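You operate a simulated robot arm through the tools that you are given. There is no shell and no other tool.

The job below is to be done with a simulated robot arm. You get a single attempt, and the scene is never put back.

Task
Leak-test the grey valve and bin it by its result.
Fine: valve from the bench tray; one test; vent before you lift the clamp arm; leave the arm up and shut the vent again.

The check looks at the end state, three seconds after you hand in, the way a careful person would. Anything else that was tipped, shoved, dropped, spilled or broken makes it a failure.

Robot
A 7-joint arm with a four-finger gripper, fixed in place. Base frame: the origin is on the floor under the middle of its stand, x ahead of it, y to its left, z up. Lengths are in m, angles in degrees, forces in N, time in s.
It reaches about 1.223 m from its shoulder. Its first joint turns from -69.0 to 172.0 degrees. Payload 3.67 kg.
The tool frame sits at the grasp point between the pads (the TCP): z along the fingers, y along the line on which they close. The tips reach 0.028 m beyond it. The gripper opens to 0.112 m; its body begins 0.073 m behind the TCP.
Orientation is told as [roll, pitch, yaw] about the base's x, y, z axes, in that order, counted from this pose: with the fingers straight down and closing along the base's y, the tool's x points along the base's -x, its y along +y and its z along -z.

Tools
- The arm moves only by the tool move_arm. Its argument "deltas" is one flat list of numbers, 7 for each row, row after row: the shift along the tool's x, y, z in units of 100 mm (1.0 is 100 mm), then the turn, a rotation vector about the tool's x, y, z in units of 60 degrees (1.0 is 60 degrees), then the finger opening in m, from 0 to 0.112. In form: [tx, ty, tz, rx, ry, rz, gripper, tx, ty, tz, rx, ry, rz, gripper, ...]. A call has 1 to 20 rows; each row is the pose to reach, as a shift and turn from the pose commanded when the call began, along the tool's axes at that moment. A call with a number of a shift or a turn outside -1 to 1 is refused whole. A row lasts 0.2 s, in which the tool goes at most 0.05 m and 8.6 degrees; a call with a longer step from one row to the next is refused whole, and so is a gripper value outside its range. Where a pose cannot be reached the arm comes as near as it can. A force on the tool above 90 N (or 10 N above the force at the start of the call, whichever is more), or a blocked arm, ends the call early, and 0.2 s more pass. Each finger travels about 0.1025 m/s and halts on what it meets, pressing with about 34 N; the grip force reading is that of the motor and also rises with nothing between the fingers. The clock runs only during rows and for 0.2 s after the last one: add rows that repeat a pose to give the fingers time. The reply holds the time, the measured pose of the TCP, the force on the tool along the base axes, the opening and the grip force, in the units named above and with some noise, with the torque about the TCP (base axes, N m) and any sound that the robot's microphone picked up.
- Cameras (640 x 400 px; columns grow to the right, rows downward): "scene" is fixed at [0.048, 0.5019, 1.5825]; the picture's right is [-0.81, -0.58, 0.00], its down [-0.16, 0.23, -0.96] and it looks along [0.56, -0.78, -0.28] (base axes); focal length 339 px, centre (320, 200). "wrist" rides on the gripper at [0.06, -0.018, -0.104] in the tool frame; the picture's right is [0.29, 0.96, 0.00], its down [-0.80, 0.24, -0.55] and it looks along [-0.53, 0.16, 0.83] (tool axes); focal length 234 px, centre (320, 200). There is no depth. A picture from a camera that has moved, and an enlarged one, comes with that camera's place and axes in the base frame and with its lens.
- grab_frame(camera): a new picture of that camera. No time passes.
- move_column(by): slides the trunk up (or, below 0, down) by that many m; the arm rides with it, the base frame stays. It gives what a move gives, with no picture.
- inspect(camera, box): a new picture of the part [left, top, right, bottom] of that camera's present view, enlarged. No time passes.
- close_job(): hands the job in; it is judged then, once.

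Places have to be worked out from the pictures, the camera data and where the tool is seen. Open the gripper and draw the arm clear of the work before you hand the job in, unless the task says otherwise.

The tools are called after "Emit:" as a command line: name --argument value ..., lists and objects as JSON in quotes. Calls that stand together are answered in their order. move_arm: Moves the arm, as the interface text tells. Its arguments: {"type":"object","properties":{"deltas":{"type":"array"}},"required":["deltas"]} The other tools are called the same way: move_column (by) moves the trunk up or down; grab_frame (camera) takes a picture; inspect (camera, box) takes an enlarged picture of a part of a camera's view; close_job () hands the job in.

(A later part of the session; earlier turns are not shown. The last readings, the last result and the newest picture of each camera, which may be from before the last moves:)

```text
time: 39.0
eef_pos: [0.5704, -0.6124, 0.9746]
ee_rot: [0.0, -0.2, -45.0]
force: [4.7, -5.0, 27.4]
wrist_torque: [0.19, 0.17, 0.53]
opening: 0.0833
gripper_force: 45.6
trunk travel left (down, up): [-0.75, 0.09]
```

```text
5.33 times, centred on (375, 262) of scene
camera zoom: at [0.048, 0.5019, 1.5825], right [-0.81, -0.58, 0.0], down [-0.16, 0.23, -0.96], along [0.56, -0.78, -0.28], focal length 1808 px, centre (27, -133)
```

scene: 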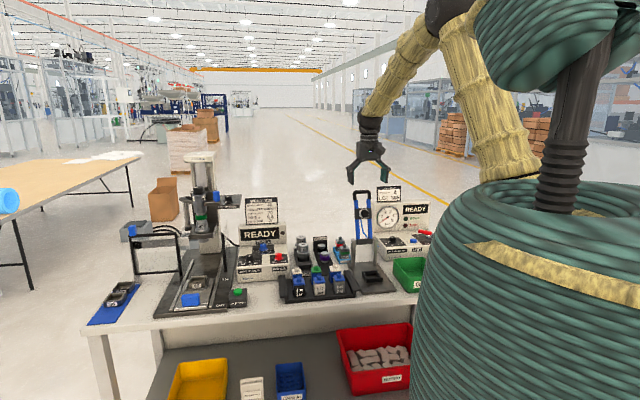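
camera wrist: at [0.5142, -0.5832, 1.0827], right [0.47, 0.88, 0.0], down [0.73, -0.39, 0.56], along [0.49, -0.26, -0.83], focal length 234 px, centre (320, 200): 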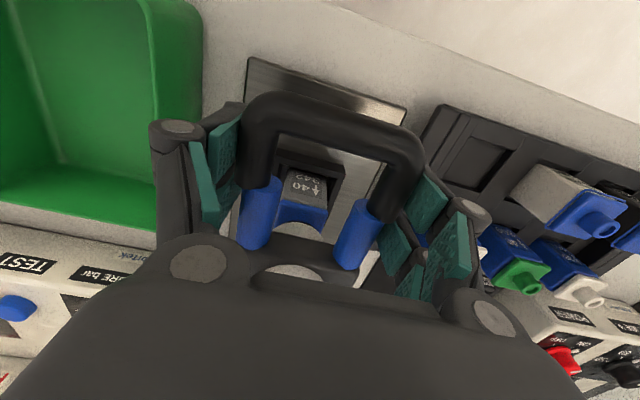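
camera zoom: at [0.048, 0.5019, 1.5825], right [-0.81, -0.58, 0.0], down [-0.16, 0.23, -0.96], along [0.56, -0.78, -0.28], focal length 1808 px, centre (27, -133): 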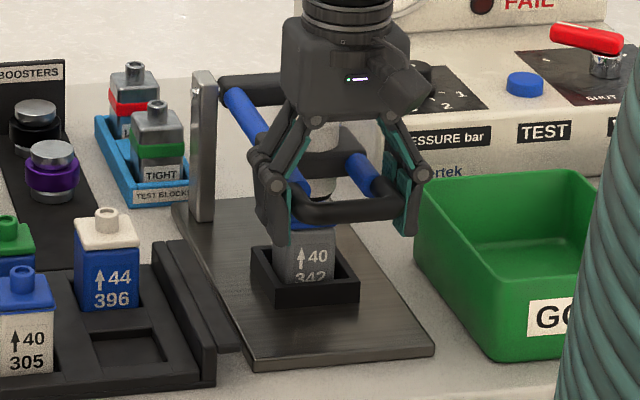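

The fingers just slid on the handle, so the clamp is at its stop on the valve. I relax and open the gripper, then check that the clamp stays down.

Emit:
move_arm --deltas '[0, 0, -0.05, 0, 0, 0, 0.066, 0, 0, -0.05, 0, 0, 0, 0.09, 0, 0, -0.05, 0, 0, 0, 0.102, 0, 0, -0.05, 0, 0, 0, 0.102]'

Emit:
inspect --camera "scene" --box '[345, 225, 405, 300]'

Emit:
grab_frame --camera "wrist"

```text
time: 40.0
eef_pos: [0.5702, -0.6135, 0.9794]
ee_rot: [0.0, 0.0, -45.1]
force: [0.0, -0.6, 0.6]
wrist_torque: [0.01, 0.02, 0.02]
opening: 0.1021
gripper_force: 0.0
trunk travel left (down, up): [-0.75, 0.09]
```

```text
5.33 times, centred on (375, 262) of scene
camera zoom: at [0.048, 0.5019, 1.5825], right [-0.81, -0.58, 0.0], down [-0.16, 0.23, -0.96], along [0.56, -0.78, -0.28], focal length 1808 px, centre (27, -133)
```

zoom: 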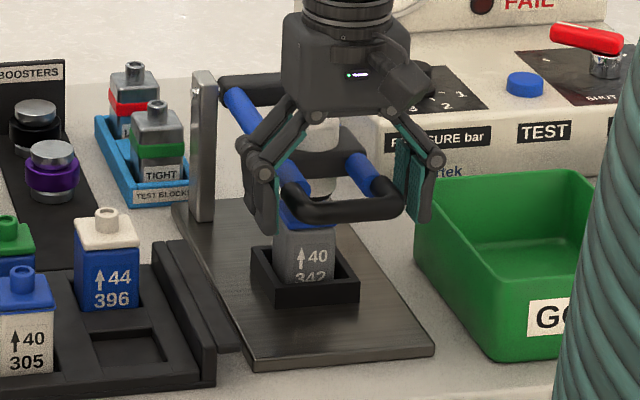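

```text
taken
camera wrist: at [0.5144, -0.584, 1.0813], right [0.47, 0.88, 0.0], down [0.73, -0.39, 0.55], along [0.49, -0.26, -0.83], focal length 234 px, centre (320, 200)
```

wrist: 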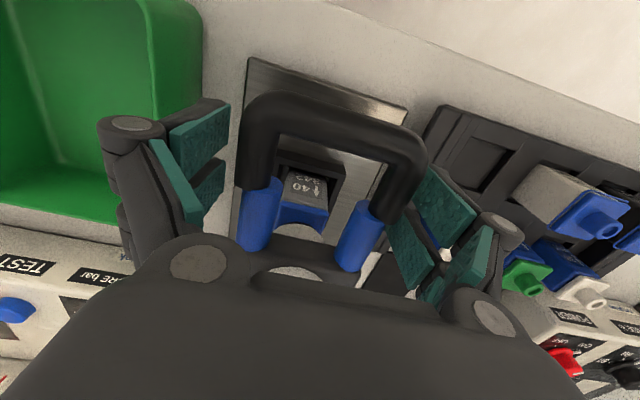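

The clamp rests firmly on the valve. The TEST button (≈(0.567,-0.997), top ≈0.935) and vent lever are farther out and low, so I rise first and then lower the trunk in steps to gain reach.

Emit:
move_arm --deltas '[0, 0, -0.3, 0, 0, 0, 0.104, 0, 0, -0.65, 0, 0, 0, 0.104, 0, 0, -1.0, 0, 0, 0, 0.104]'

Emit:
move_arm --deltas '[0, 0, -0.3, 0, 0, 0, 0.08, 0, 0, -0.65, 0, 0, 0, 0.04, 0, 0, -1.0, 0, 0, 0, 0.0]'

Emit:
grab_frame --camera "scene"

```text
time: 40.8
eef_pos: [0.5695, -0.612, 1.08]
ee_rot: [0.0, 0.0, -45.0]
force: [-0.3, -1.1, 0.8]
wrist_torque: [-0.01, -0.01, 0.01]
opening: 0.1042
gripper_force: 0.1
trunk travel left (down, up): [-0.75, 0.09]
```

```text
time: 41.6
eef_pos: [0.5697, -0.6125, 1.1815]
ee_rot: [0.0, 0.1, -45.0]
force: [-0.1, 0.4, 0.3]
wrist_torque: [0.01, -0.04, -0.01]
opening: 0.0001
gripper_force: 27.5
trunk travel left (down, up): [-0.75, 0.09]
```

```text
taken
```

scene: 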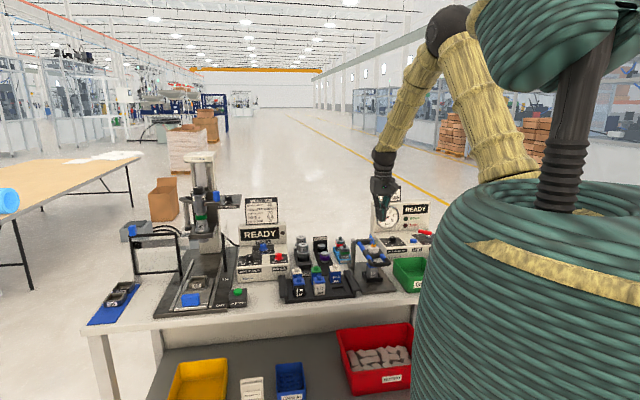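

The clamp lies flat on the valve, gripper closed at z≈1.18. I now move at this height over toward the TEST button, checking whether the arm reaches.

Emit:
move_arm --deltas '[-0.225, -0.23, 0, 0, 0, 0, 0.0, -0.45, -0.46, 0, 0, 0, 0, 0.0, -0.675, -0.69, 0, 0, 0, 0, 0.0, -0.9, -0.913, 0, 0, 0, 0, 0.0]'

Emit:
move_arm --deltas '[-0.225, -0.23, 0, 0, 0, 0, 0.0, -0.45, -0.46, 0, 0, 0, 0, 0.0, -0.675, -0.69, 0, 0, 0, 0, 0.0, -0.9, -0.913, 0, 0, 0, 0, 0.0]'

Emit:
grab_frame --camera "wrist"

Emit:
grab_frame --camera "scene"

```text
time: 42.6
eef_pos: [0.5709, -0.7449, 1.1781]
ee_rot: [0.1, 0.2, -44.9]
force: [0.4, -1.0, 0.3]
wrist_torque: [0.06, 0.0, 0.02]
opening: 0.0
gripper_force: 34.0
trunk travel left (down, up): [-0.75, 0.09]
```

```text
time: 43.6
eef_pos: [0.5696, -0.8725, 1.1765]
ee_rot: [0.1, 0.2, -45.0]
force: [-0.3, -0.9, 0.1]
wrist_torque: [0.01, 0.03, 0.01]
opening: 0.0
gripper_force: 34.3
trunk travel left (down, up): [-0.75, 0.09]
```

```text
taken
camera wrist: at [0.5141, -0.8434, 1.2797], right [0.47, 0.88, 0.0], down [0.73, -0.4, 0.55], along [0.49, -0.26, -0.83], focal length 234 px, centre (320, 200)
```

wrist: 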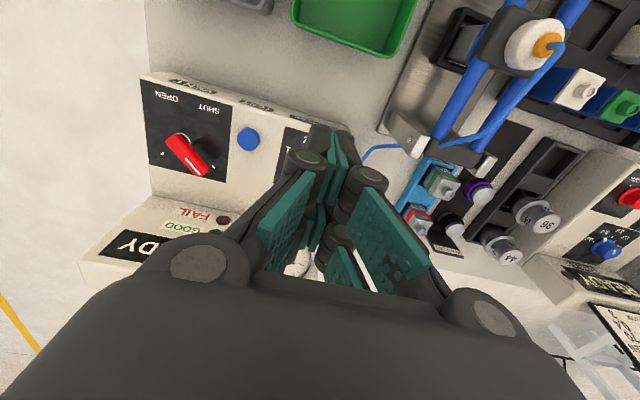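

```text
taken
```

scene: 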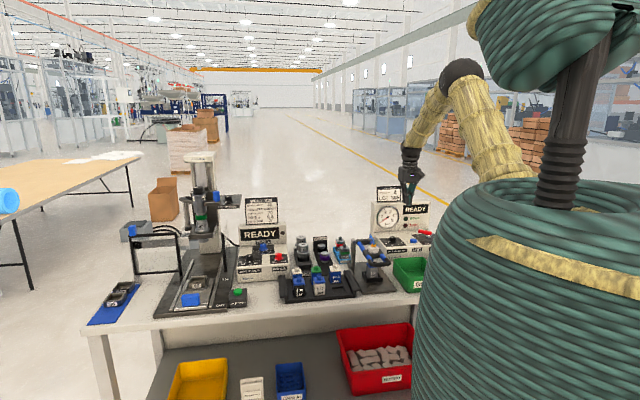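

I enlarge the console in this view to refine the button and the lever.

Emit:
inspect --camera "wrist" --box '[130, 70, 310, 200]'

Emit:
inspect --camera "scene" --box '[370, 180, 440, 270]'

```text
3.08 times, centred on (220, 135) of wrist
camera zoom: at [0.5141, -0.8434, 1.2797], right [0.47, 0.88, 0.0], down [0.73, -0.4, 0.55], along [0.49, -0.26, -0.83], focal length 720 px, centre (628, 400)
```

zoom: 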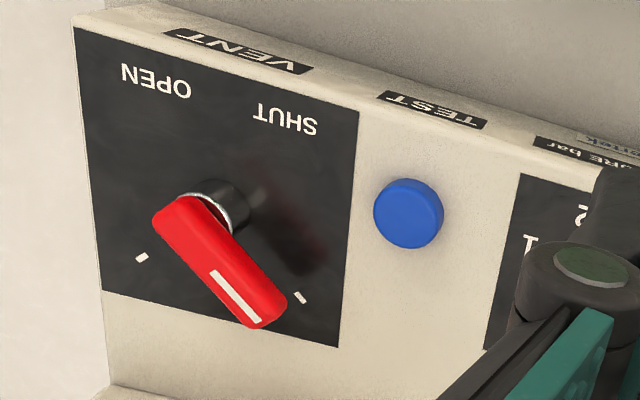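

```text
4.44 times, centred on (405, 225) of scene
camera zoom: at [0.048, 0.5019, 1.5825], right [-0.81, -0.58, 0.0], down [-0.16, 0.23, -0.96], along [0.56, -0.78, -0.28], focal length 1507 px, centre (-58, 89)
```

zoom: 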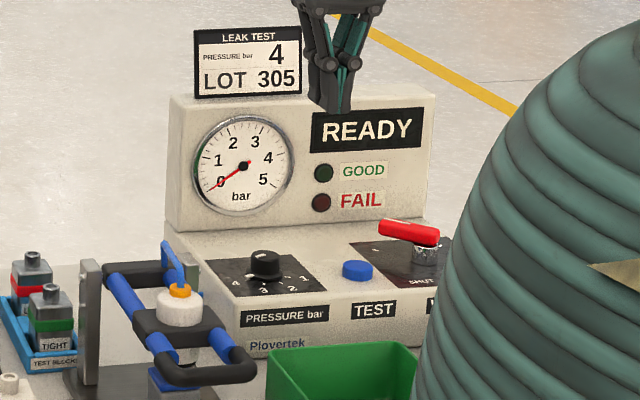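

Button centre ≈(0.567,-0.995), top ≈0.935. I move right above it and lower to about 2 cm over it.

Emit:
move_arm --deltas '[-0.22, -0.22, 0, 0, 0, 0, 0.0, -0.44, -0.45, 0, 0, 0, 0, 0.0, -0.66, -0.67, 0, 0, 0, 0, 0.0, -0.885, -0.895, 0, 0, 0, 0, 0.0, -0.885, -0.895, 0, 0, 0, 0, 0.0]'

Emit:
move_arm --deltas '[0, 0, 0.3, 0, 0, 0, 0.0, 0, 0, 0.65, 0, 0, 0, 0.0, 0, 0, 1.0, 0, 0, 0, 0.0, 0, 0, 1.0, 0, 0, 0, 0.0]'

Emit:
grab_frame --camera "wrist"

Emit:
inspect --camera "scene" --box '[360, 170, 450, 270]'

```text
time: 44.8
eef_pos: [0.567, -1.011, 1.1698]
ee_rot: [0.4, 0.4, -45.1]
force: [-0.5, 0.2, -0.5]
wrist_torque: [-0.04, -0.11, 0.02]
opening: 0.0
gripper_force: 34.4
trunk travel left (down, up): [-0.75, 0.09]
```

```text
time: 45.3
eef_pos: [0.563, -0.9896, 1.1874]
ee_rot: [-1.4, -3.6, -45.9]
force: [-1.6, -1.1, 0.0]
wrist_torque: [0.06, -0.15, 0.0]
opening: 0.0002
gripper_force: 33.4
trunk travel left (down, up): [-0.75, 0.09]
stopped in row 2: the arm was blocked; the commanded pose is now the measured one
```

```text
taken
camera wrist: at [0.5048, -0.9535, 1.2882], right [0.49, 0.87, -0.04], down [0.71, -0.37, 0.6], along [0.51, -0.32, -0.8], focal length 234 px, centre (320, 200)
```

wrist: 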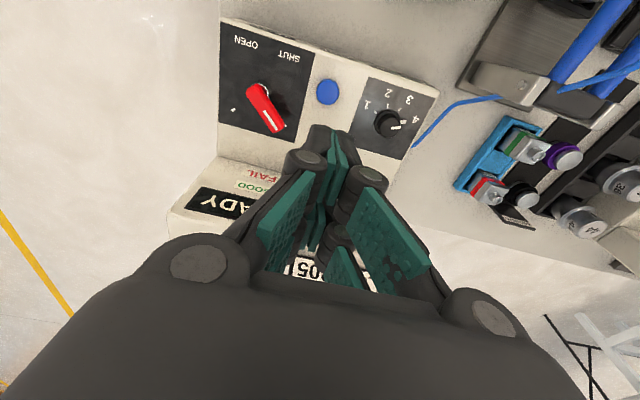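

```text
4.00 times, centred on (405, 220) of scene
camera zoom: at [0.048, 0.5019, 1.5825], right [-0.81, -0.58, 0.0], down [-0.16, 0.23, -0.96], along [0.56, -0.78, -0.28], focal length 1356 px, centre (-20, 120)
```

zoom: 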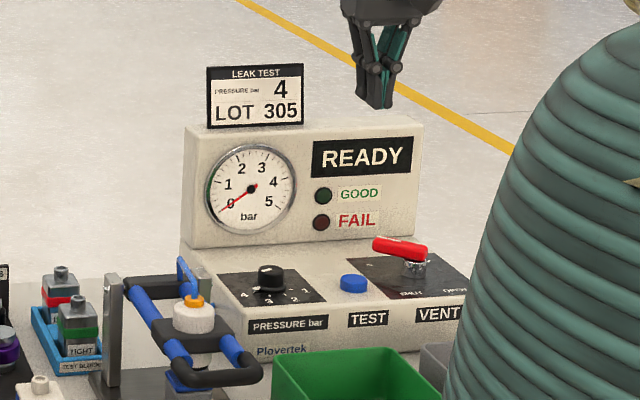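

The arm hit its reach limit there (no contact, nothing touched). I back off and up with the tilt corrected, then lower the trunk to gain reach.

Emit:
move_arm --deltas '[0.3, 0, -0.2, -0.008, 0.02, -0.005, 0.0, 0.6, 0, -0.4, -0.016, 0.04, -0.01, 0.0, 1.0, 0, -0.6, -0.0233, 0.06, -0.015, 0.0, 1.0, 0, -0.6, -0.0233, 0.06, -0.015, 0.0]'

Emit:
move_column --by -0.15

Emit:
grab_frame --camera "scene"

```text
time: 45.6
eef_pos: [0.5534, -0.9327, 1.2758]
ee_rot: [-3.9, -9.3, -46.4]
force: [-2.2, -1.4, -1.8]
wrist_torque: [0.04, -0.24, 0.03]
opening: 0.0
gripper_force: 33.8
trunk travel left (down, up): [-0.75, 0.09]
stopped in row 1: the arm was blocked; the commanded pose is now the measured one
```

```text
time: 45.9
eef_pos: [0.5527, -0.8363, 1.3236]
ee_rot: [-6.8, -11.6, -45.7]
force: [-1.5, 0.2, -3.1]
wrist_torque: [0.05, -0.12, 0.05]
opening: 0.0002
gripper_force: 33.6
trunk travel left (down, up): [-0.748, 0.092]
stopped: the arm was blocked; the commanded pose is now the measured one
```

```text
taken
```

scene: 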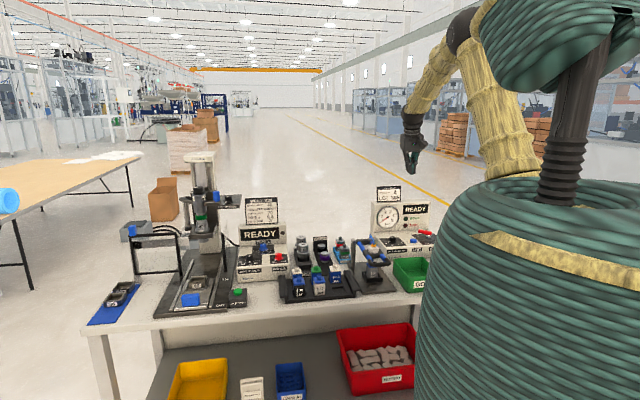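

The arm is still moving after that stop. I give it a still row or two to settle and read its pose.

Emit:
move_arm --deltas '[0, 0, 0, 0, 0, 0, 0.0, 0, 0, 0, 0, 0, 0, 0.0, 0, 0, 0, 0, 0, 0, 0.0]'

Emit:
grab_frame --camera "wrist"

Emit:
grab_frame --camera "scene"

```text
time: 46.9
eef_pos: [0.5425, -0.8246, 1.3249]
ee_rot: [-7.1, -11.9, -46.2]
force: [-0.8, 0.5, -2.9]
wrist_torque: [-0.1, -0.15, 0.04]
opening: 0.0
gripper_force: 33.4
trunk travel left (down, up): [-0.748, 0.092]
stopped in row 3: the arm was blocked; the commanded pose is now the measured one
```

```text
taken
camera wrist: at [0.4822, -0.7697, 1.4147], right [0.51, 0.84, -0.18], down [0.69, -0.28, 0.67], along [0.52, -0.46, -0.72], focal length 234 px, centre (320, 200)
```

wrist: 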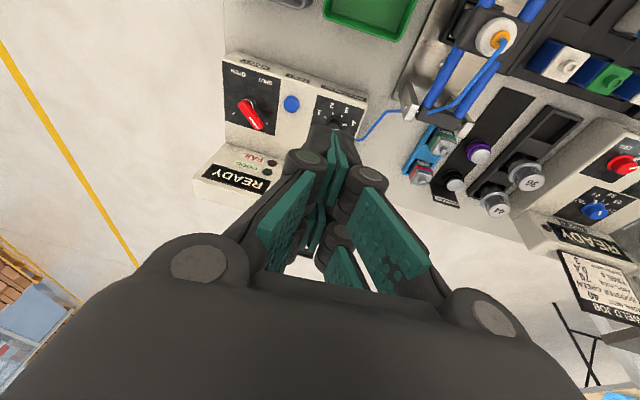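

```text
taken
```

scene: 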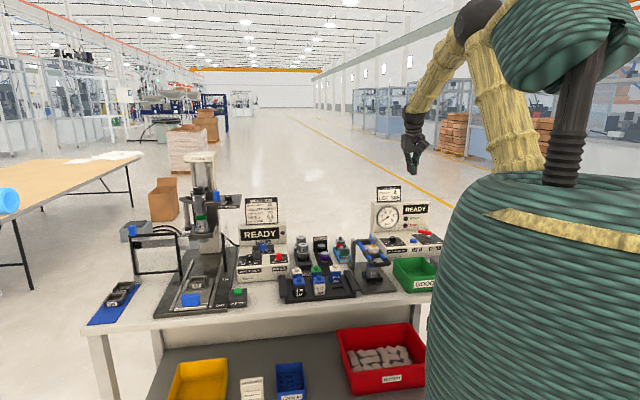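

Nothing was touched, but the wrist has drifted to a tilt. I correct the tilt gradually while moving back toward the robot, where this pose was fine before.

Emit:
move_arm --deltas '[0.05, 0, 0, -0.02, 0.033, -0.003, 0.0, 0.1, 0, 0, -0.04, 0.066, -0.006, 0.0, 0.2, 0, 0, -0.06, 0.1, -0.01, 0.0, 0.3, 0, 0, -0.08, 0.133, -0.013, 0.0, 0.4, 0, 0, -0.1, 0.166, -0.017, 0.0, 0.5, 0, 0, -0.118, 0.198, -0.02, 0.0, 0.5, 0, 0, -0.118, 0.198, -0.02, 0.0]'

Emit:
grab_frame --camera "scene"

```text
time: 47.3
eef_pos: [0.5381, -0.7, 1.3841]
ee_rot: [-10.7, -14.9, -45.3]
force: [-1.0, -1.9, -2.1]
wrist_torque: [0.13, -0.06, 0.06]
opening: 0.0001
gripper_force: 34.2
trunk travel left (down, up): [-0.748, 0.092]
stopped in row 1: the arm was blocked; the commanded pose is now the measured one
```

```text
taken
```

scene: 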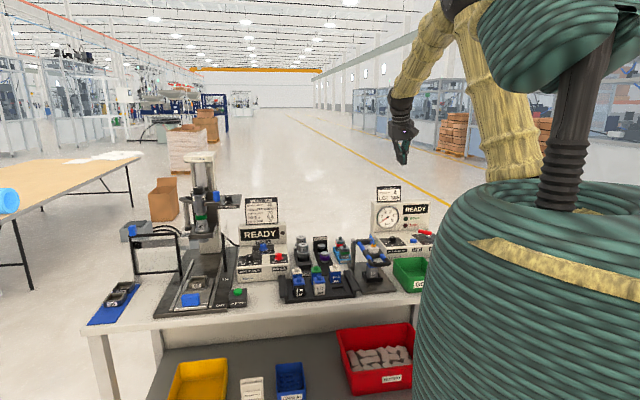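

The arm jumped back and up more than asked, as if resolving its joints. I hold still again and read.

Emit:
move_arm --deltas '[0, 0, 0, 0, 0, 0, 0.0]'

Emit:
move_arm --deltas '[0, 0, 0, 0, 0, 0, 0.0]'

Emit:
grab_frame --camera "scene"

```text
time: 47.7
eef_pos: [0.5433, -0.7587, 1.3555]
ee_rot: [-9.0, -13.0, -45.8]
force: [1.1, -0.5, -3.0]
wrist_torque: [0.1, 0.05, -0.01]
opening: 0.0
gripper_force: 34.3
trunk travel left (down, up): [-0.748, 0.092]
```

```text
time: 48.3
eef_pos: [0.5298, -0.6819, 1.3827]
ee_rot: [-11.0, -14.9, -46.0]
force: [-1.3, 1.7, -2.1]
wrist_torque: [-0.08, -0.09, 0.03]
opening: 0.0001
gripper_force: 34.0
trunk travel left (down, up): [-0.748, 0.092]
stopped in row 1: the arm was blocked; the commanded pose is now the measured one
```

```text
taken
```

scene: 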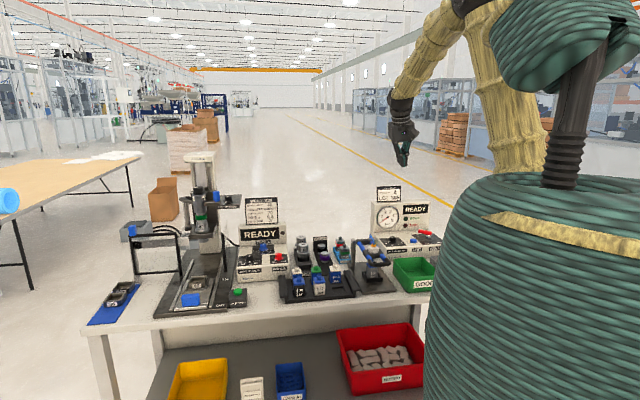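

The arm is swinging back and forth slightly; nothing is near it. I hold still for a longer while to let it settle.

Emit:
move_arm --deltas '[0, 0, 0, 0, 0, 0, 0.0, 0, 0, 0, 0, 0, 0, 0.0, 0, 0, 0, 0, 0, 0, 0.0, 0, 0, 0, 0, 0, 0, 0.0, 0, 0, 0, 0, 0, 0, 0.0]'

Emit:
move_arm --deltas '[0, 0, 0, 0, 0, 0, 0.0, 0, 0, 0, 0, 0, 0, 0.0, 0, 0, 0, 0, 0, 0, 0.0, 0, 0, 0, 0, 0, 0, 0.0, 0, 0, 0, 0, 0, 0, 0.0]'

Emit:
grab_frame --camera "scene"

```text
time: 48.6
eef_pos: [0.5336, -0.549, 1.4415]
ee_rot: [-15.5, -19.2, -43.9]
force: [1.2, -0.3, 1.7]
wrist_torque: [0.01, 0.14, -0.04]
opening: 0.0
gripper_force: 33.9
trunk travel left (down, up): [-0.748, 0.092]
stopped in row 1: the arm was blocked; the commanded pose is now the measured one
```

```text
time: 49.7
eef_pos: [0.5261, -0.5029, 1.4067]
ee_rot: [-12.9, -15.3, -45.5]
force: [1.6, 0.6, -0.4]
wrist_torque: [0.01, 0.11, -0.03]
opening: 0.0
gripper_force: 34.1
trunk travel left (down, up): [-0.748, 0.092]
stopped in row 5: the arm was blocked; the commanded pose is now the measured one
```

```text
taken
```

scene: 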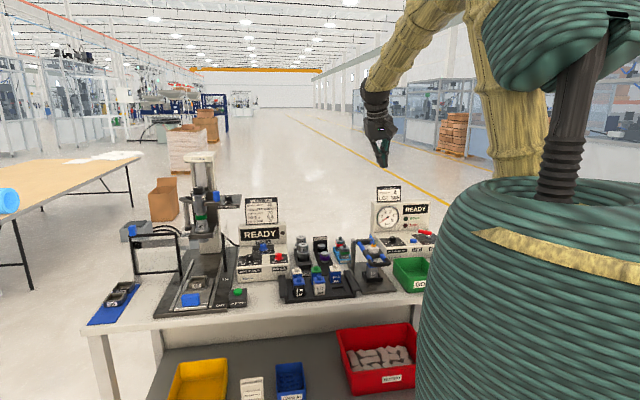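

The arm has eased away to a free region near its starting place. I correct the tilt slowly here.

Emit:
move_arm --deltas '[0, 0, 0, 0, 0, 0, 0.0, 0, 0, 0, -0.02, 0.025, 0, 0.0, 0, 0, 0, -0.05, 0.06, 0, 0.0, 0, 0, 0, -0.08, 0.1, 0, 0.0, 0, 0, 0, -0.11, 0.14, 0, 0.0, 0, 0, 0, -0.15, 0.18, 0, 0.0, 0, 0, 0, -0.18, 0.22, 0, 0.0, 0, 0, 0, -0.215, 0.255, -0.008, 0.0, 0, 0, 0, -0.215, 0.255, -0.008, 0.0]'

Emit:
grab_frame --camera "scene"

```text
time: 51.1
eef_pos: [0.5222, -0.4175, 1.4313]
ee_rot: [-7.1, -7.3, -46.9]
force: [1.7, -0.3, 2.6]
wrist_torque: [0.0, 0.08, 0.0]
opening: 0.0
gripper_force: 34.0
trunk travel left (down, up): [-0.748, 0.092]
stopped in row 7: the arm was blocked; the commanded pose is now the measured one
```

```text
taken
```

scene: 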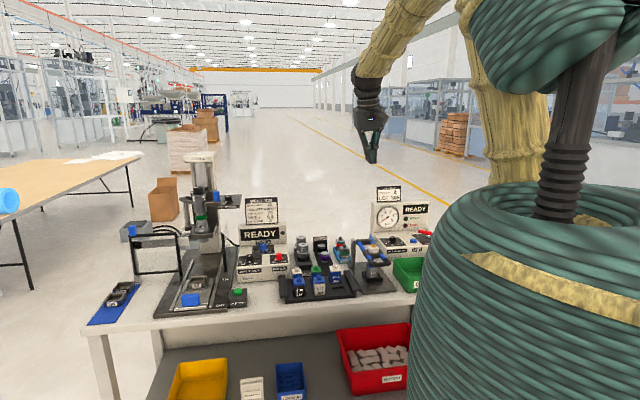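

Tilt is improving. I hold and see whether the arm is stable here.

Emit:
move_arm --deltas '[0, 0, 0, 0, 0, 0, 0.0, 0, 0, 0, 0, 0, 0, 0.0, 0, 0, 0, 0, 0, 0, 0.0, 0, 0, 0, 0, 0, 0, 0.0, 0, 0, 0, 0, 0, 0, 0.0]'

Emit:
grab_frame --camera "scene"

```text
time: 52.3
eef_pos: [0.5248, -0.4319, 1.432]
ee_rot: [-7.8, -8.2, -46.6]
force: [-0.3, 1.3, 1.4]
wrist_torque: [-0.06, -0.01, 0.01]
opening: 0.0
gripper_force: 34.6
trunk travel left (down, up): [-0.748, 0.092]
```

```text
taken
```

scene: 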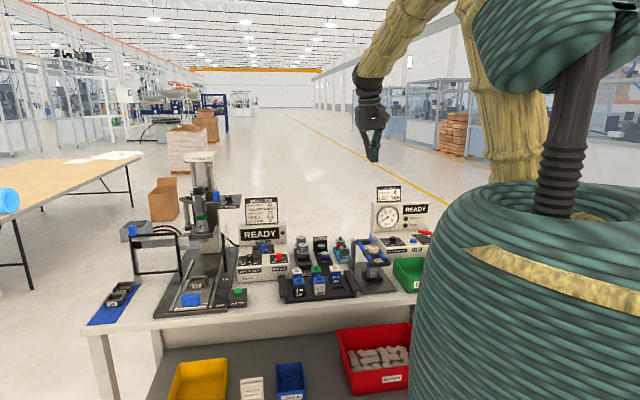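

Stable now. I correct the remaining tilt in small steps.

Emit:
move_arm --deltas '[0, 0, 0, -0.03, 0.033, -0.007, 0.0, 0, 0, 0, -0.065, 0.068, -0.013, 0.0, 0, 0, 0, -0.1, 0.1, -0.02, 0.0, 0, 0, 0, -0.13, 0.137, -0.027, 0.0, 0, 0, 0, -0.13, 0.137, -0.027, 0.0]'

Emit:
move_arm --deltas '[0, 0, 0, 0, 0, 0, 0.0, 0, 0, 0, 0, 0, 0, 0.0]'

Emit:
grab_frame --camera "wrist"

```text
time: 53.5
eef_pos: [0.524, -0.4679, 1.4382]
ee_rot: [-0.4, -1.5, -45.4]
force: [-0.7, -0.7, -0.1]
wrist_torque: [0.07, 0.04, 0.0]
opening: 0.0002
gripper_force: 34.2
trunk travel left (down, up): [-0.748, 0.092]
```

```text
time: 54.1
eef_pos: [0.5254, -0.4601, 1.4422]
ee_rot: [-0.6, -1.6, -45.3]
force: [-0.3, -0.6, -0.3]
wrist_torque: [0.12, -0.03, 0.01]
opening: 0.0
gripper_force: 33.8
trunk travel left (down, up): [-0.748, 0.092]
```

```text
taken
camera wrist: at [0.4681, -0.426, 1.5424], right [0.48, 0.88, -0.02], down [0.72, -0.38, 0.57], along [0.5, -0.29, -0.82], focal length 234 px, centre (320, 200)
```

wrist: 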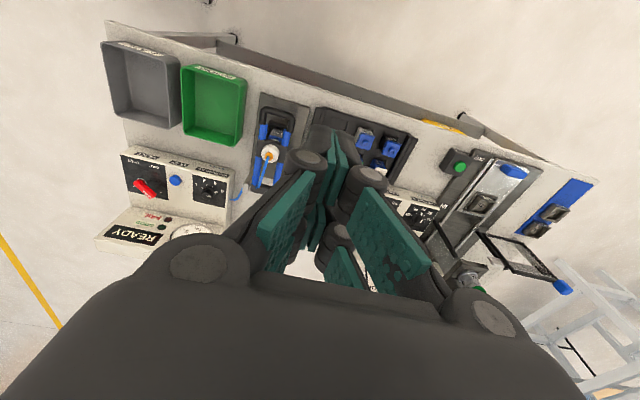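

Recovered, and the bench is undisturbed. I fix the last tilt and lower the trunk in this free region.

Emit:
move_arm --deltas '[0, 0, 0, -0.01, 0.027, -0.005, 0.0, 0, 0, 0, -0.01, 0.027, -0.005, 0.0]'

Emit:
move_column --by -0.2

Emit:
grab_frame --camera "scene"

```text
time: 54.7
eef_pos: [0.5248, -0.4583, 1.4419]
ee_rot: [-0.1, -0.1, -45.0]
force: [-0.2, -0.4, 0.2]
wrist_torque: [0.07, 0.0, 0.01]
opening: 0.0
gripper_force: 34.1
trunk travel left (down, up): [-0.748, 0.092]
```

```text
time: 56.9
eef_pos: [0.5252, -0.4556, 1.2416]
ee_rot: [-0.1, -0.1, -45.0]
force: [0.9, 0.2, 0.4]
wrist_torque: [-0.01, 0.0, -0.02]
opening: 0.0
gripper_force: 33.6
trunk travel left (down, up): [-0.548, 0.292]
```

```text
taken
```

scene: 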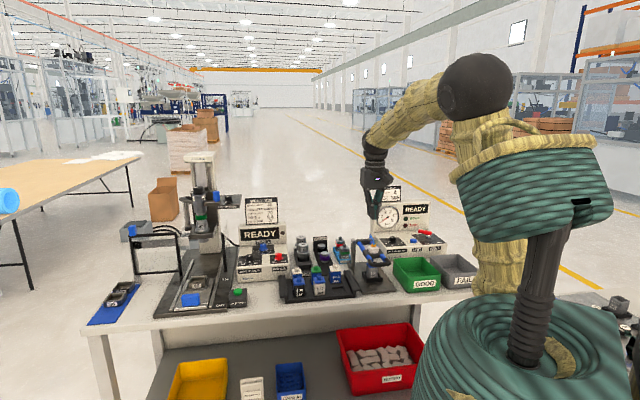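

The trunk is 0.2 m lower and both GOOD and FAIL bins are now visible to the scene camera. I raise the arm and lower the trunk another 0.2 m for comfortable reach to the console.

Emit:
move_arm --deltas '[0, 0, -0.33, 0, 0, 0, 0.0, 0, 0, -0.66, 0, 0, 0, 0.0, 0, 0, -1.0, 0, 0, 0, 0.0, 0, 0, -1.0, 0, 0, 0, 0.0]'

Emit:
move_column --by -0.2

Emit:
grab_frame --camera "scene"

```text
time: 57.9
eef_pos: [0.5257, -0.4565, 1.3415]
ee_rot: [-0.2, -0.1, -45.1]
force: [0.4, 0.9, -0.5]
wrist_torque: [0.01, 0.01, -0.02]
opening: 0.0
gripper_force: 33.3
trunk travel left (down, up): [-0.548, 0.292]
```

```text
time: 60.1
eef_pos: [0.525, -0.4562, 1.1422]
ee_rot: [-0.2, -0.2, -45.1]
force: [0.5, 0.6, 0.7]
wrist_torque: [0.04, 0.0, -0.01]
opening: 0.0
gripper_force: 33.9
trunk travel left (down, up): [-0.348, 0.492]
```

```text
taken
```

scene: 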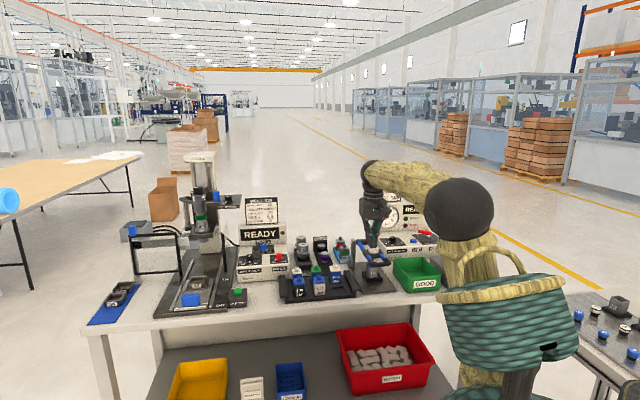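

Elbow is well above everything (z≈1.28). I raise slightly and travel along to above the TEST button with closed fingers.

Emit:
move_arm --deltas '[-0.2, -0.17, -0.1, 0, 0, 0, 0.0, -0.4, -0.35, -0.2, 0, 0, 0, 0.0, -0.6, -0.52, -0.3, 0, 0, 0, 0.0, -0.82, -0.703, -0.3, 0, 0, 0, 0.0]'

Emit:
move_arm --deltas '[-0.2, -0.17, 0, 0, 0, 0, 0.0, -0.4, -0.35, 0, 0, 0, 0, 0.0, -0.6, -0.52, 0, 0, 0, 0, 0.0, -0.82, -0.703, 0, 0, 0, 0, 0.0]'

Emit:
move_arm --deltas '[-0.2, -0.17, 0, 0, 0, 0, 0.0, -0.4, -0.35, 0, 0, 0, 0, 0.0, -0.6, -0.52, 0, 0, 0, 0, 0.0, -0.82, -0.703, 0, 0, 0, 0, 0.0]'

Emit:
grab_frame --camera "scene"

Emit:
grab_frame --camera "wrist"

```text
time: 61.1
eef_pos: [0.535, -0.5647, 1.1712]
ee_rot: [-0.1, 0.0, -45.1]
force: [0.5, -1.1, -0.9]
wrist_torque: [0.04, 0.04, -0.03]
opening: 0.0001
gripper_force: 33.9
trunk travel left (down, up): [-0.348, 0.492]
```

```text
time: 62.1
eef_pos: [0.542, -0.6715, 1.172]
ee_rot: [-0.1, -0.1, -45.1]
force: [0.1, 0.3, -0.8]
wrist_torque: [0.0, 0.0, 0.0]
opening: 0.0002
gripper_force: 34.1
trunk travel left (down, up): [-0.348, 0.492]
```

```text
time: 63.1
eef_pos: [0.5501, -0.7805, 1.1708]
ee_rot: [-0.2, 0.0, -44.9]
force: [-0.4, -0.4, -0.1]
wrist_torque: [0.03, 0.0, 0.02]
opening: 0.0
gripper_force: 33.7
trunk travel left (down, up): [-0.348, 0.492]
```

```text
taken
```

scene: 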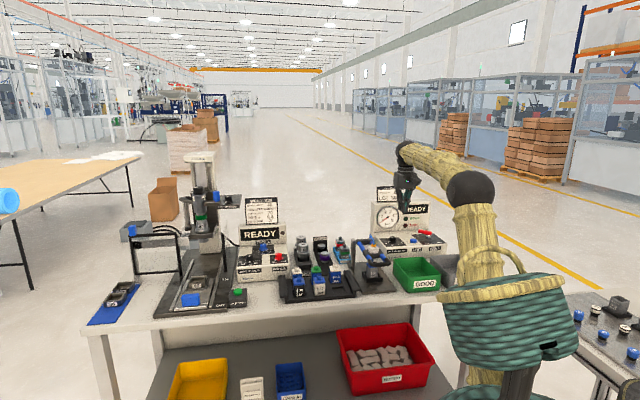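

```text
taken
camera wrist: at [0.4948, -0.7505, 1.2747], right [0.47, 0.88, 0.0], down [0.73, -0.39, 0.55], along [0.49, -0.26, -0.83], focal length 234 px, centre (320, 200)
```

wrist: 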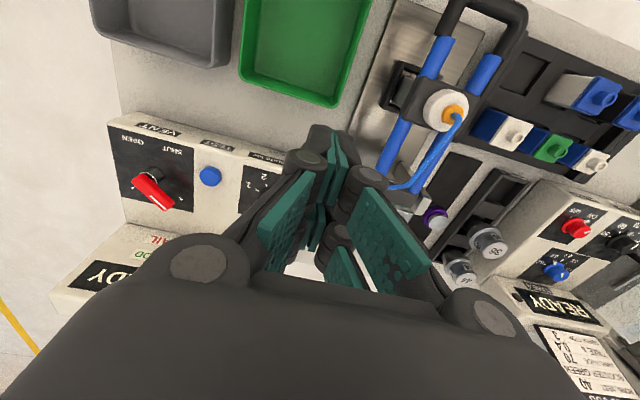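

Everything is stable. Two more equal steps bring me over the button.

Emit:
move_arm --deltas '[-0.2, -0.17, 0, 0, 0, 0, 0.0, -0.4, -0.35, 0, 0, 0, 0, 0.0, -0.6, -0.52, 0, 0, 0, 0, 0.0, -0.823, -0.703, 0, 0, 0, 0, 0.0]'

Emit:
move_arm --deltas '[-0.2, -0.17, 0, 0, 0, 0, 0.0, -0.4, -0.35, 0, 0, 0, 0, 0.0, -0.6, -0.52, 0, 0, 0, 0, 0.0, -0.823, -0.703, 0, 0, 0, 0, 0.0, -0.823, -0.703, 0, 0, 0, 0, 0.0]'

Emit:
grab_frame --camera "scene"

Emit:
grab_frame --camera "wrist"

```text
time: 64.1
eef_pos: [0.5598, -0.8925, 1.1694]
ee_rot: [0.0, 0.2, -45.0]
force: [0.6, -0.1, -0.6]
wrist_torque: [0.02, 0.02, 0.03]
opening: 0.0
gripper_force: 34.0
trunk travel left (down, up): [-0.348, 0.492]
```

```text
time: 65.3
eef_pos: [0.5536, -0.9792, 1.1564]
ee_rot: [0.2, 0.3, -44.9]
force: [-0.7, 0.4, 0.0]
wrist_torque: [-0.03, -0.03, 0.0]
opening: 0.0
gripper_force: 34.3
out of reach, approached as far as the arm can: row 3, 4, 5
trunk travel left (down, up): [-0.348, 0.492]
```

```text
taken
```

scene: 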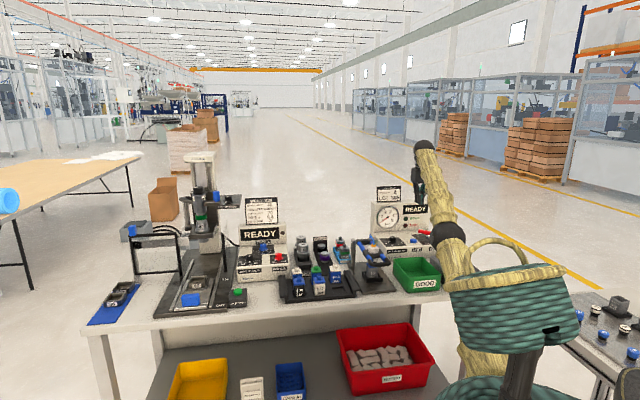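

```text
taken
camera wrist: at [0.4977, -0.9506, 1.2603], right [0.47, 0.88, 0.01], down [0.73, -0.4, 0.55], along [0.49, -0.26, -0.83], focal length 234 px, centre (320, 200)
```

wrist: 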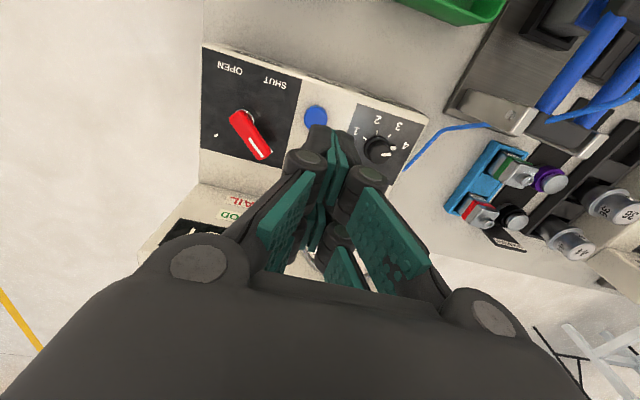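

The arm is nearly stretched at this height ("out of reach"); the shoulder is now low, so lower heights should be within reach. I descend and re-read the pose.

Emit:
move_arm --deltas '[0, 0, 0.2, 0, 0, 0, 0.0, 0, 0, 0.4, 0, 0, 0, 0.0, 0, 0, 0.6, 0, 0, 0, 0.0, 0, 0, 0.8, 0, 0, 0, 0.0, 0, 0, 1.0, 0, 0, 0, 0.0, 0, 0, 1.0, 0, 0, 0, 0.0]'

Emit:
grab_frame --camera "wrist"

Emit:
grab_frame --camera "scene"

```text
time: 65.8
eef_pos: [0.555, -0.9756, 1.1537]
ee_rot: [-9.8, 0.7, -48.5]
force: [2.2, -0.3, -0.3]
wrist_torque: [0.01, 0.12, 0.0]
opening: 0.0
gripper_force: 34.4
out of reach, approached as far as the arm can: row 1
trunk travel left (down, up): [-0.348, 0.492]
stopped in row 2: the arm was blocked; the commanded pose is now the measured one
```

```text
taken
camera wrist: at [0.5164, -0.9322, 1.2597], right [0.51, 0.84, -0.16], down [0.78, -0.38, 0.5], along [0.36, -0.38, -0.85], focal length 234 px, centre (320, 200)
```

wrist: 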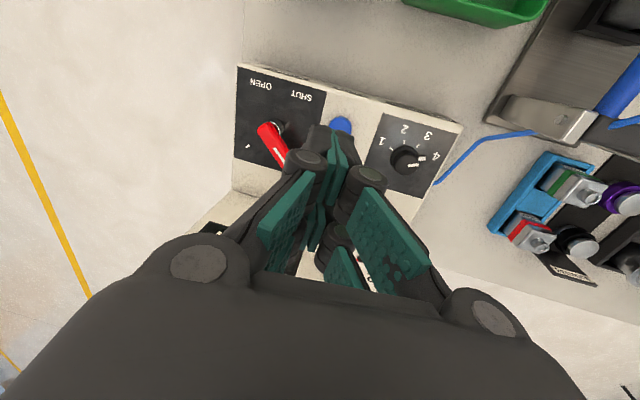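

```text
taken
```

scene: 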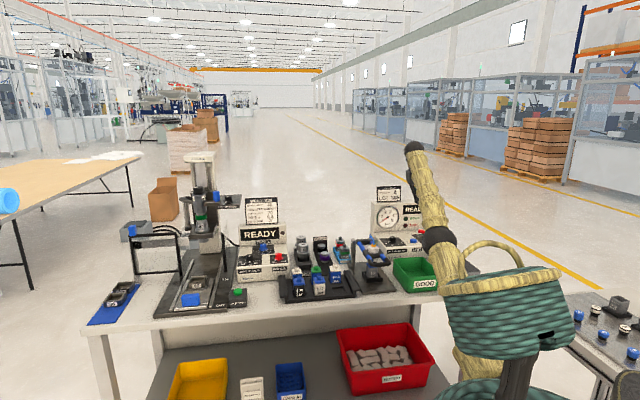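

Again at the reach edge with the wrist tilting. I back off right away toward the robot.

Emit:
move_arm --deltas '[0.1, 0.05, 0, 0, 0, 0, 0.0, 0.25, 0.1, 0, 0, 0, 0, 0.0, 0.45, 0.2, 0, 0, 0, 0, 0.0, 0.7, 0.3, 0, 0, 0, 0, 0.0, 1.0, 0.4, 0, 0, 0, 0, 0.0]'

Emit:
grab_frame --camera "scene"

```text
time: 66.2
eef_pos: [0.5541, -0.9603, 1.1838]
ee_rot: [-9.6, -1.8, -48.3]
force: [0.2, -0.7, -0.9]
wrist_torque: [0.04, 0.01, -0.02]
opening: 0.0
gripper_force: 33.6
out of reach, approached as far as the arm can: row 1
trunk travel left (down, up): [-0.348, 0.492]
stopped in row 1: the arm was blocked; the commanded pose is now the measured one
```

```text
taken
```

scene: 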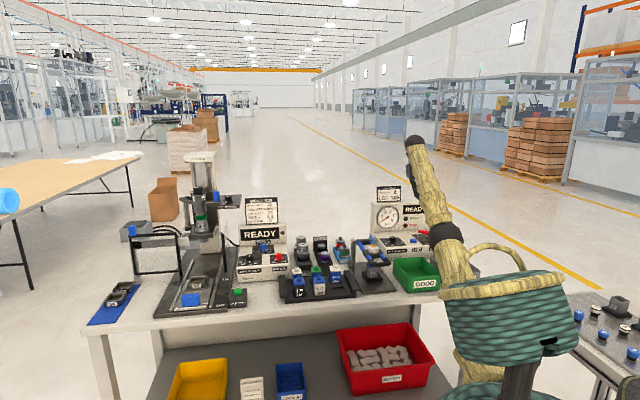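

Still near the limit. I keep backing off in small steps.

Emit:
move_arm --deltas '[0.15, 0.1, 0, 0, 0, 0, 0.0, 0.3, 0.2, 0, 0, 0, 0, 0.0, 0.5, 0.3, 0, 0, 0, 0, 0.0]'

Emit:
move_arm --deltas '[0.15, 0.1, 0, 0, 0, 0, 0.0, 0.3, 0.2, 0, 0, 0, 0, 0.0, 0.5, 0.3, 0, 0, 0, 0, 0.0]'

Emit:
grab_frame --camera "scene"

Emit:
grab_frame --camera "wrist"

```text
time: 66.5
eef_pos: [0.5608, -0.9434, 1.1966]
ee_rot: [-9.3, -2.7, -47.5]
force: [1.5, 3.5, 0.8]
wrist_torque: [-0.35, 0.18, 0.03]
opening: 0.0
gripper_force: 34.4
out of reach, approached as far as the arm can: row 1
trunk travel left (down, up): [-0.348, 0.492]
stopped in row 1: the arm was blocked; the commanded pose is now the measured one
```

```text
time: 67.3
eef_pos: [0.5561, -0.9209, 1.2827]
ee_rot: [-12.6, -13.8, -45.3]
force: [-3.0, -1.0, -0.2]
wrist_torque: [0.05, -0.28, 0.11]
opening: 0.0001
gripper_force: 34.7
out of reach, approached as far as the arm can: row 1, 2
trunk travel left (down, up): [-0.348, 0.492]
stopped in row 3: the arm was blocked; the commanded pose is now the measured one
```

```text
taken
```

scene: 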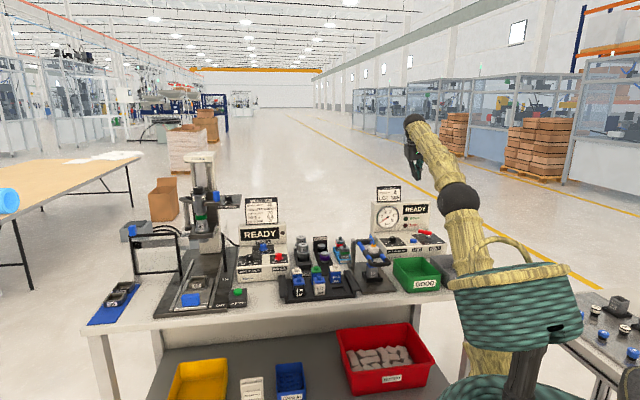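

```text
taken
camera wrist: at [0.5013, -0.8586, 1.3704], right [0.5, 0.82, -0.27], down [0.72, -0.22, 0.66], along [0.48, -0.53, -0.7], focal length 234 px, centre (320, 200)
```

wrist: 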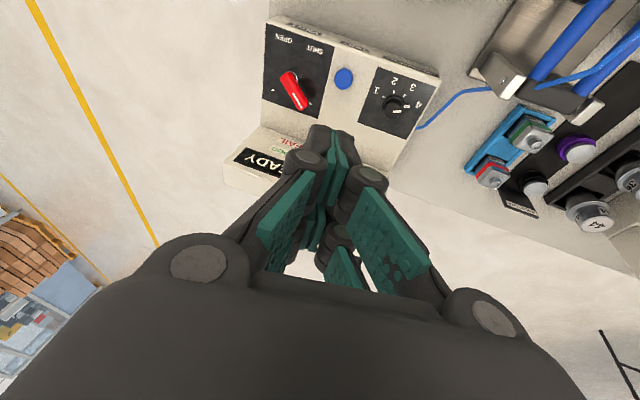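

The arm is clear of everything. It is simply too stretched with a vertical tool; I'll back off fully first, then approach with the fingers tilted outward, which needs less reach.

Emit:
move_arm --deltas '[0.2, 0.1, 0, 0, 0, 0, 0.0, 0.4, 0.2, 0, 0, 0, 0, 0.0, 0.6, 0.3, 0, 0, 0, 0, 0.0, 0.8, 0.4, 0, 0, 0, 0, 0.0, 1.0, 0.5, 0, 0, 0, 0, 0.0]'

Emit:
move_arm --deltas '[0.2, 0.1, 0, 0, 0, 0, 0.0, 0.4, 0.2, 0, 0, 0, 0, 0.0, 0.6, 0.3, 0, 0, 0, 0, 0.0, 0.8, 0.4, 0, 0, 0, 0, 0.0, 1.0, 0.5, 0, 0, 0, 0, 0.0]'

Emit:
grab_frame --camera "scene"

```text
time: 68.7
eef_pos: [0.535, -0.8004, 1.25]
ee_rot: [-13.5, -13.7, -44.8]
force: [-1.2, -1.5, -1.1]
wrist_torque: [0.14, -0.03, -0.01]
opening: 0.0
gripper_force: 33.9
trunk travel left (down, up): [-0.348, 0.492]
stopped in row 5: the arm was blocked; the commanded pose is now the measured one
```

```text
time: 69.9
eef_pos: [0.5015, -0.6965, 1.2185]
ee_rot: [-13.6, -14.1, -44.7]
force: [-0.2, 0.7, -0.3]
wrist_torque: [-0.02, 0.03, 0.02]
opening: 0.0
gripper_force: 34.2
trunk travel left (down, up): [-0.348, 0.492]
```

```text
taken
```

scene: 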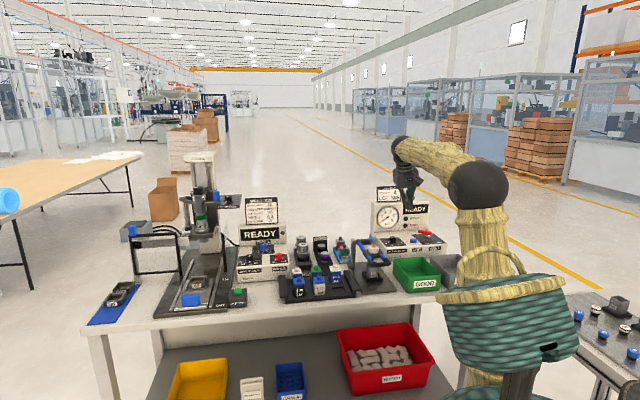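

Here the arm tracks well again. I raise the trunk 0.2 m to bring the shoulder level with the work, then set the tool upright before turning and tilting it.

Emit:
move_column --by 0.2

Emit:
move_arm --deltas '[0, 0, 0, -0.04, 0.04, -0.004, 0.0, 0, 0, 0, -0.08, 0.08, -0.008, 0.0, 0, 0, 0, -0.12, 0.12, -0.012, 0.0, 0, 0, 0, -0.16, 0.16, -0.016, 0.0, 0, 0, 0, -0.2, 0.2, -0.02, 0.0, 0, 0, 0, -0.227, 0.235, -0.023, 0.0, 0, 0, 0, -0.227, 0.235, -0.023, 0.0]'

Emit:
grab_frame --camera "scene"

```text
time: 72.0
eef_pos: [0.5024, -0.6981, 1.4164]
ee_rot: [-13.5, -13.8, -44.8]
force: [-0.5, 0.1, 0.1]
wrist_torque: [-0.06, 0.01, 0.04]
opening: 0.0
gripper_force: 33.5
trunk travel left (down, up): [-0.548, 0.292]
```

```text
time: 73.7
eef_pos: [0.5033, -0.6981, 1.4165]
ee_rot: [0.2, 0.3, -45.0]
force: [0.3, 0.2, 0.3]
wrist_torque: [-0.01, -0.01, 0.0]
opening: 0.0001
gripper_force: 34.4
trunk travel left (down, up): [-0.548, 0.292]
```

```text
taken
```

scene: 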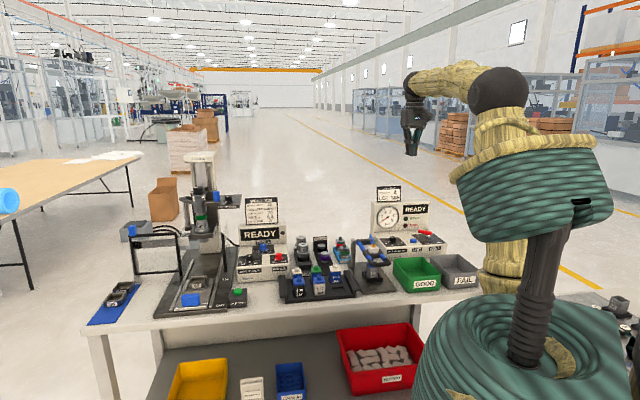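

Upright again and tracking well. I lower to z≈1.2, turn to yaw ≈-62, then tilt the fingers 45° outward, all in free space.

Emit:
move_arm --deltas '[0, 0, 0.25, 0, 0, 0.05, 0.0, 0, 0, 0.5, 0, 0, 0.12, 0.0, 0, 0, 0.75, 0, 0, 0.2, 0.0, 0, 0, 1.0, 0, 0, 0.283, 0.0]'

Emit:
move_arm --deltas '[0, 0, 0.12, 0, -0.1, 0, 0.0, 0, 0, 0.25, 0, -0.2, 0, 0.0, 0, 0, 0.38, 0, -0.3, 0, 0.0, 0, 0, 0.5, 0, -0.4, 0, 0.0, 0, 0, 0.62, 0, -0.5, 0, 0.0, 0, 0, 0.75, 0, -0.6, 0, 0.0, 0, 0, 0.88, 0, -0.7, 0, 0.0, 0, 0, 1.0, 0, -0.75, 0, 0.0, 0, 0, 1.0, 0, -0.75, 0, 0.0]'

Emit:
grab_frame --camera "scene"

Emit:
grab_frame --camera "wrist"

```text
time: 74.7
eef_pos: [0.5022, -0.6972, 1.3162]
ee_rot: [0.1, 0.3, -62.0]
force: [0.3, -0.3, 0.3]
wrist_torque: [0.0, 0.0, -0.03]
opening: 0.0
gripper_force: 34.0
trunk travel left (down, up): [-0.548, 0.292]
```

```text
time: 76.7
eef_pos: [0.5026, -0.6972, 1.2171]
ee_rot: [0.3, -44.7, -62.2]
force: [-0.2, 0.4, -0.8]
wrist_torque: [-0.03, -0.01, 0.04]
opening: 0.0
gripper_force: 34.4
trunk travel left (down, up): [-0.548, 0.292]
```

```text
taken
```

scene: 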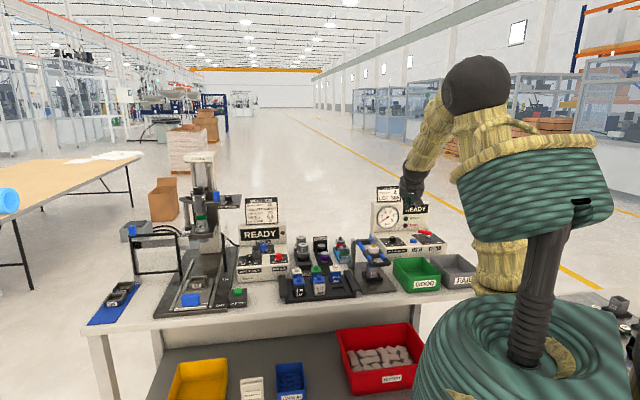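

```text
taken
camera wrist: at [0.4314, -0.6031, 1.2482], right [0.75, 0.63, -0.2], down [0.29, -0.04, 0.96], along [0.59, -0.78, -0.22], focal length 234 px, centre (320, 200)
```

wrist: 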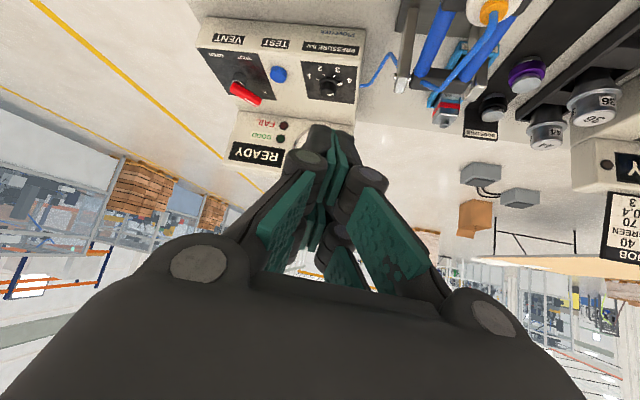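

The arm tracks well in this tilted pose and the camera sees the console nicely. I enlarge it to fix positions in this view.

Emit:
inspect --camera "wrist" --box '[190, 10, 370, 170]'

Emit:
inspect --camera "scene" --box '[360, 180, 460, 300]'

```text
2.50 times, centred on (280, 90) of wrist
camera zoom: at [0.4314, -0.6031, 1.2482], right [0.75, 0.63, -0.2], down [0.29, -0.04, 0.96], along [0.59, -0.78, -0.22], focal length 585 px, centre (420, 475)
```

zoom: 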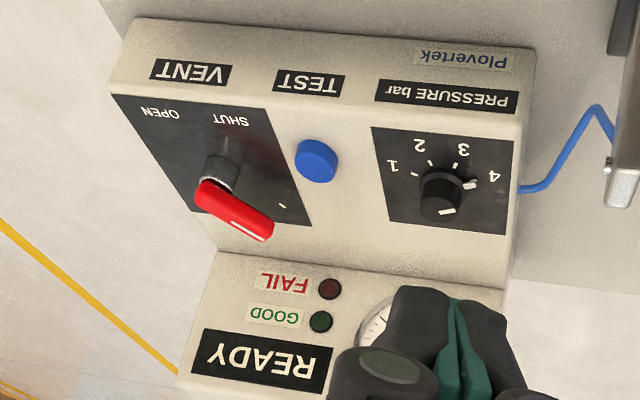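

```text
3.33 times, centred on (410, 240) of scene
camera zoom: at [0.048, 0.5019, 1.5825], right [-0.81, -0.58, 0.0], down [-0.16, 0.23, -0.96], along [0.56, -0.78, -0.28], focal length 1130 px, centre (20, 67)
```

zoom: 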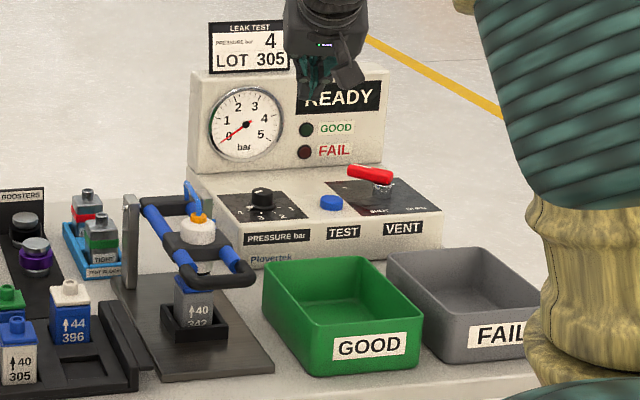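

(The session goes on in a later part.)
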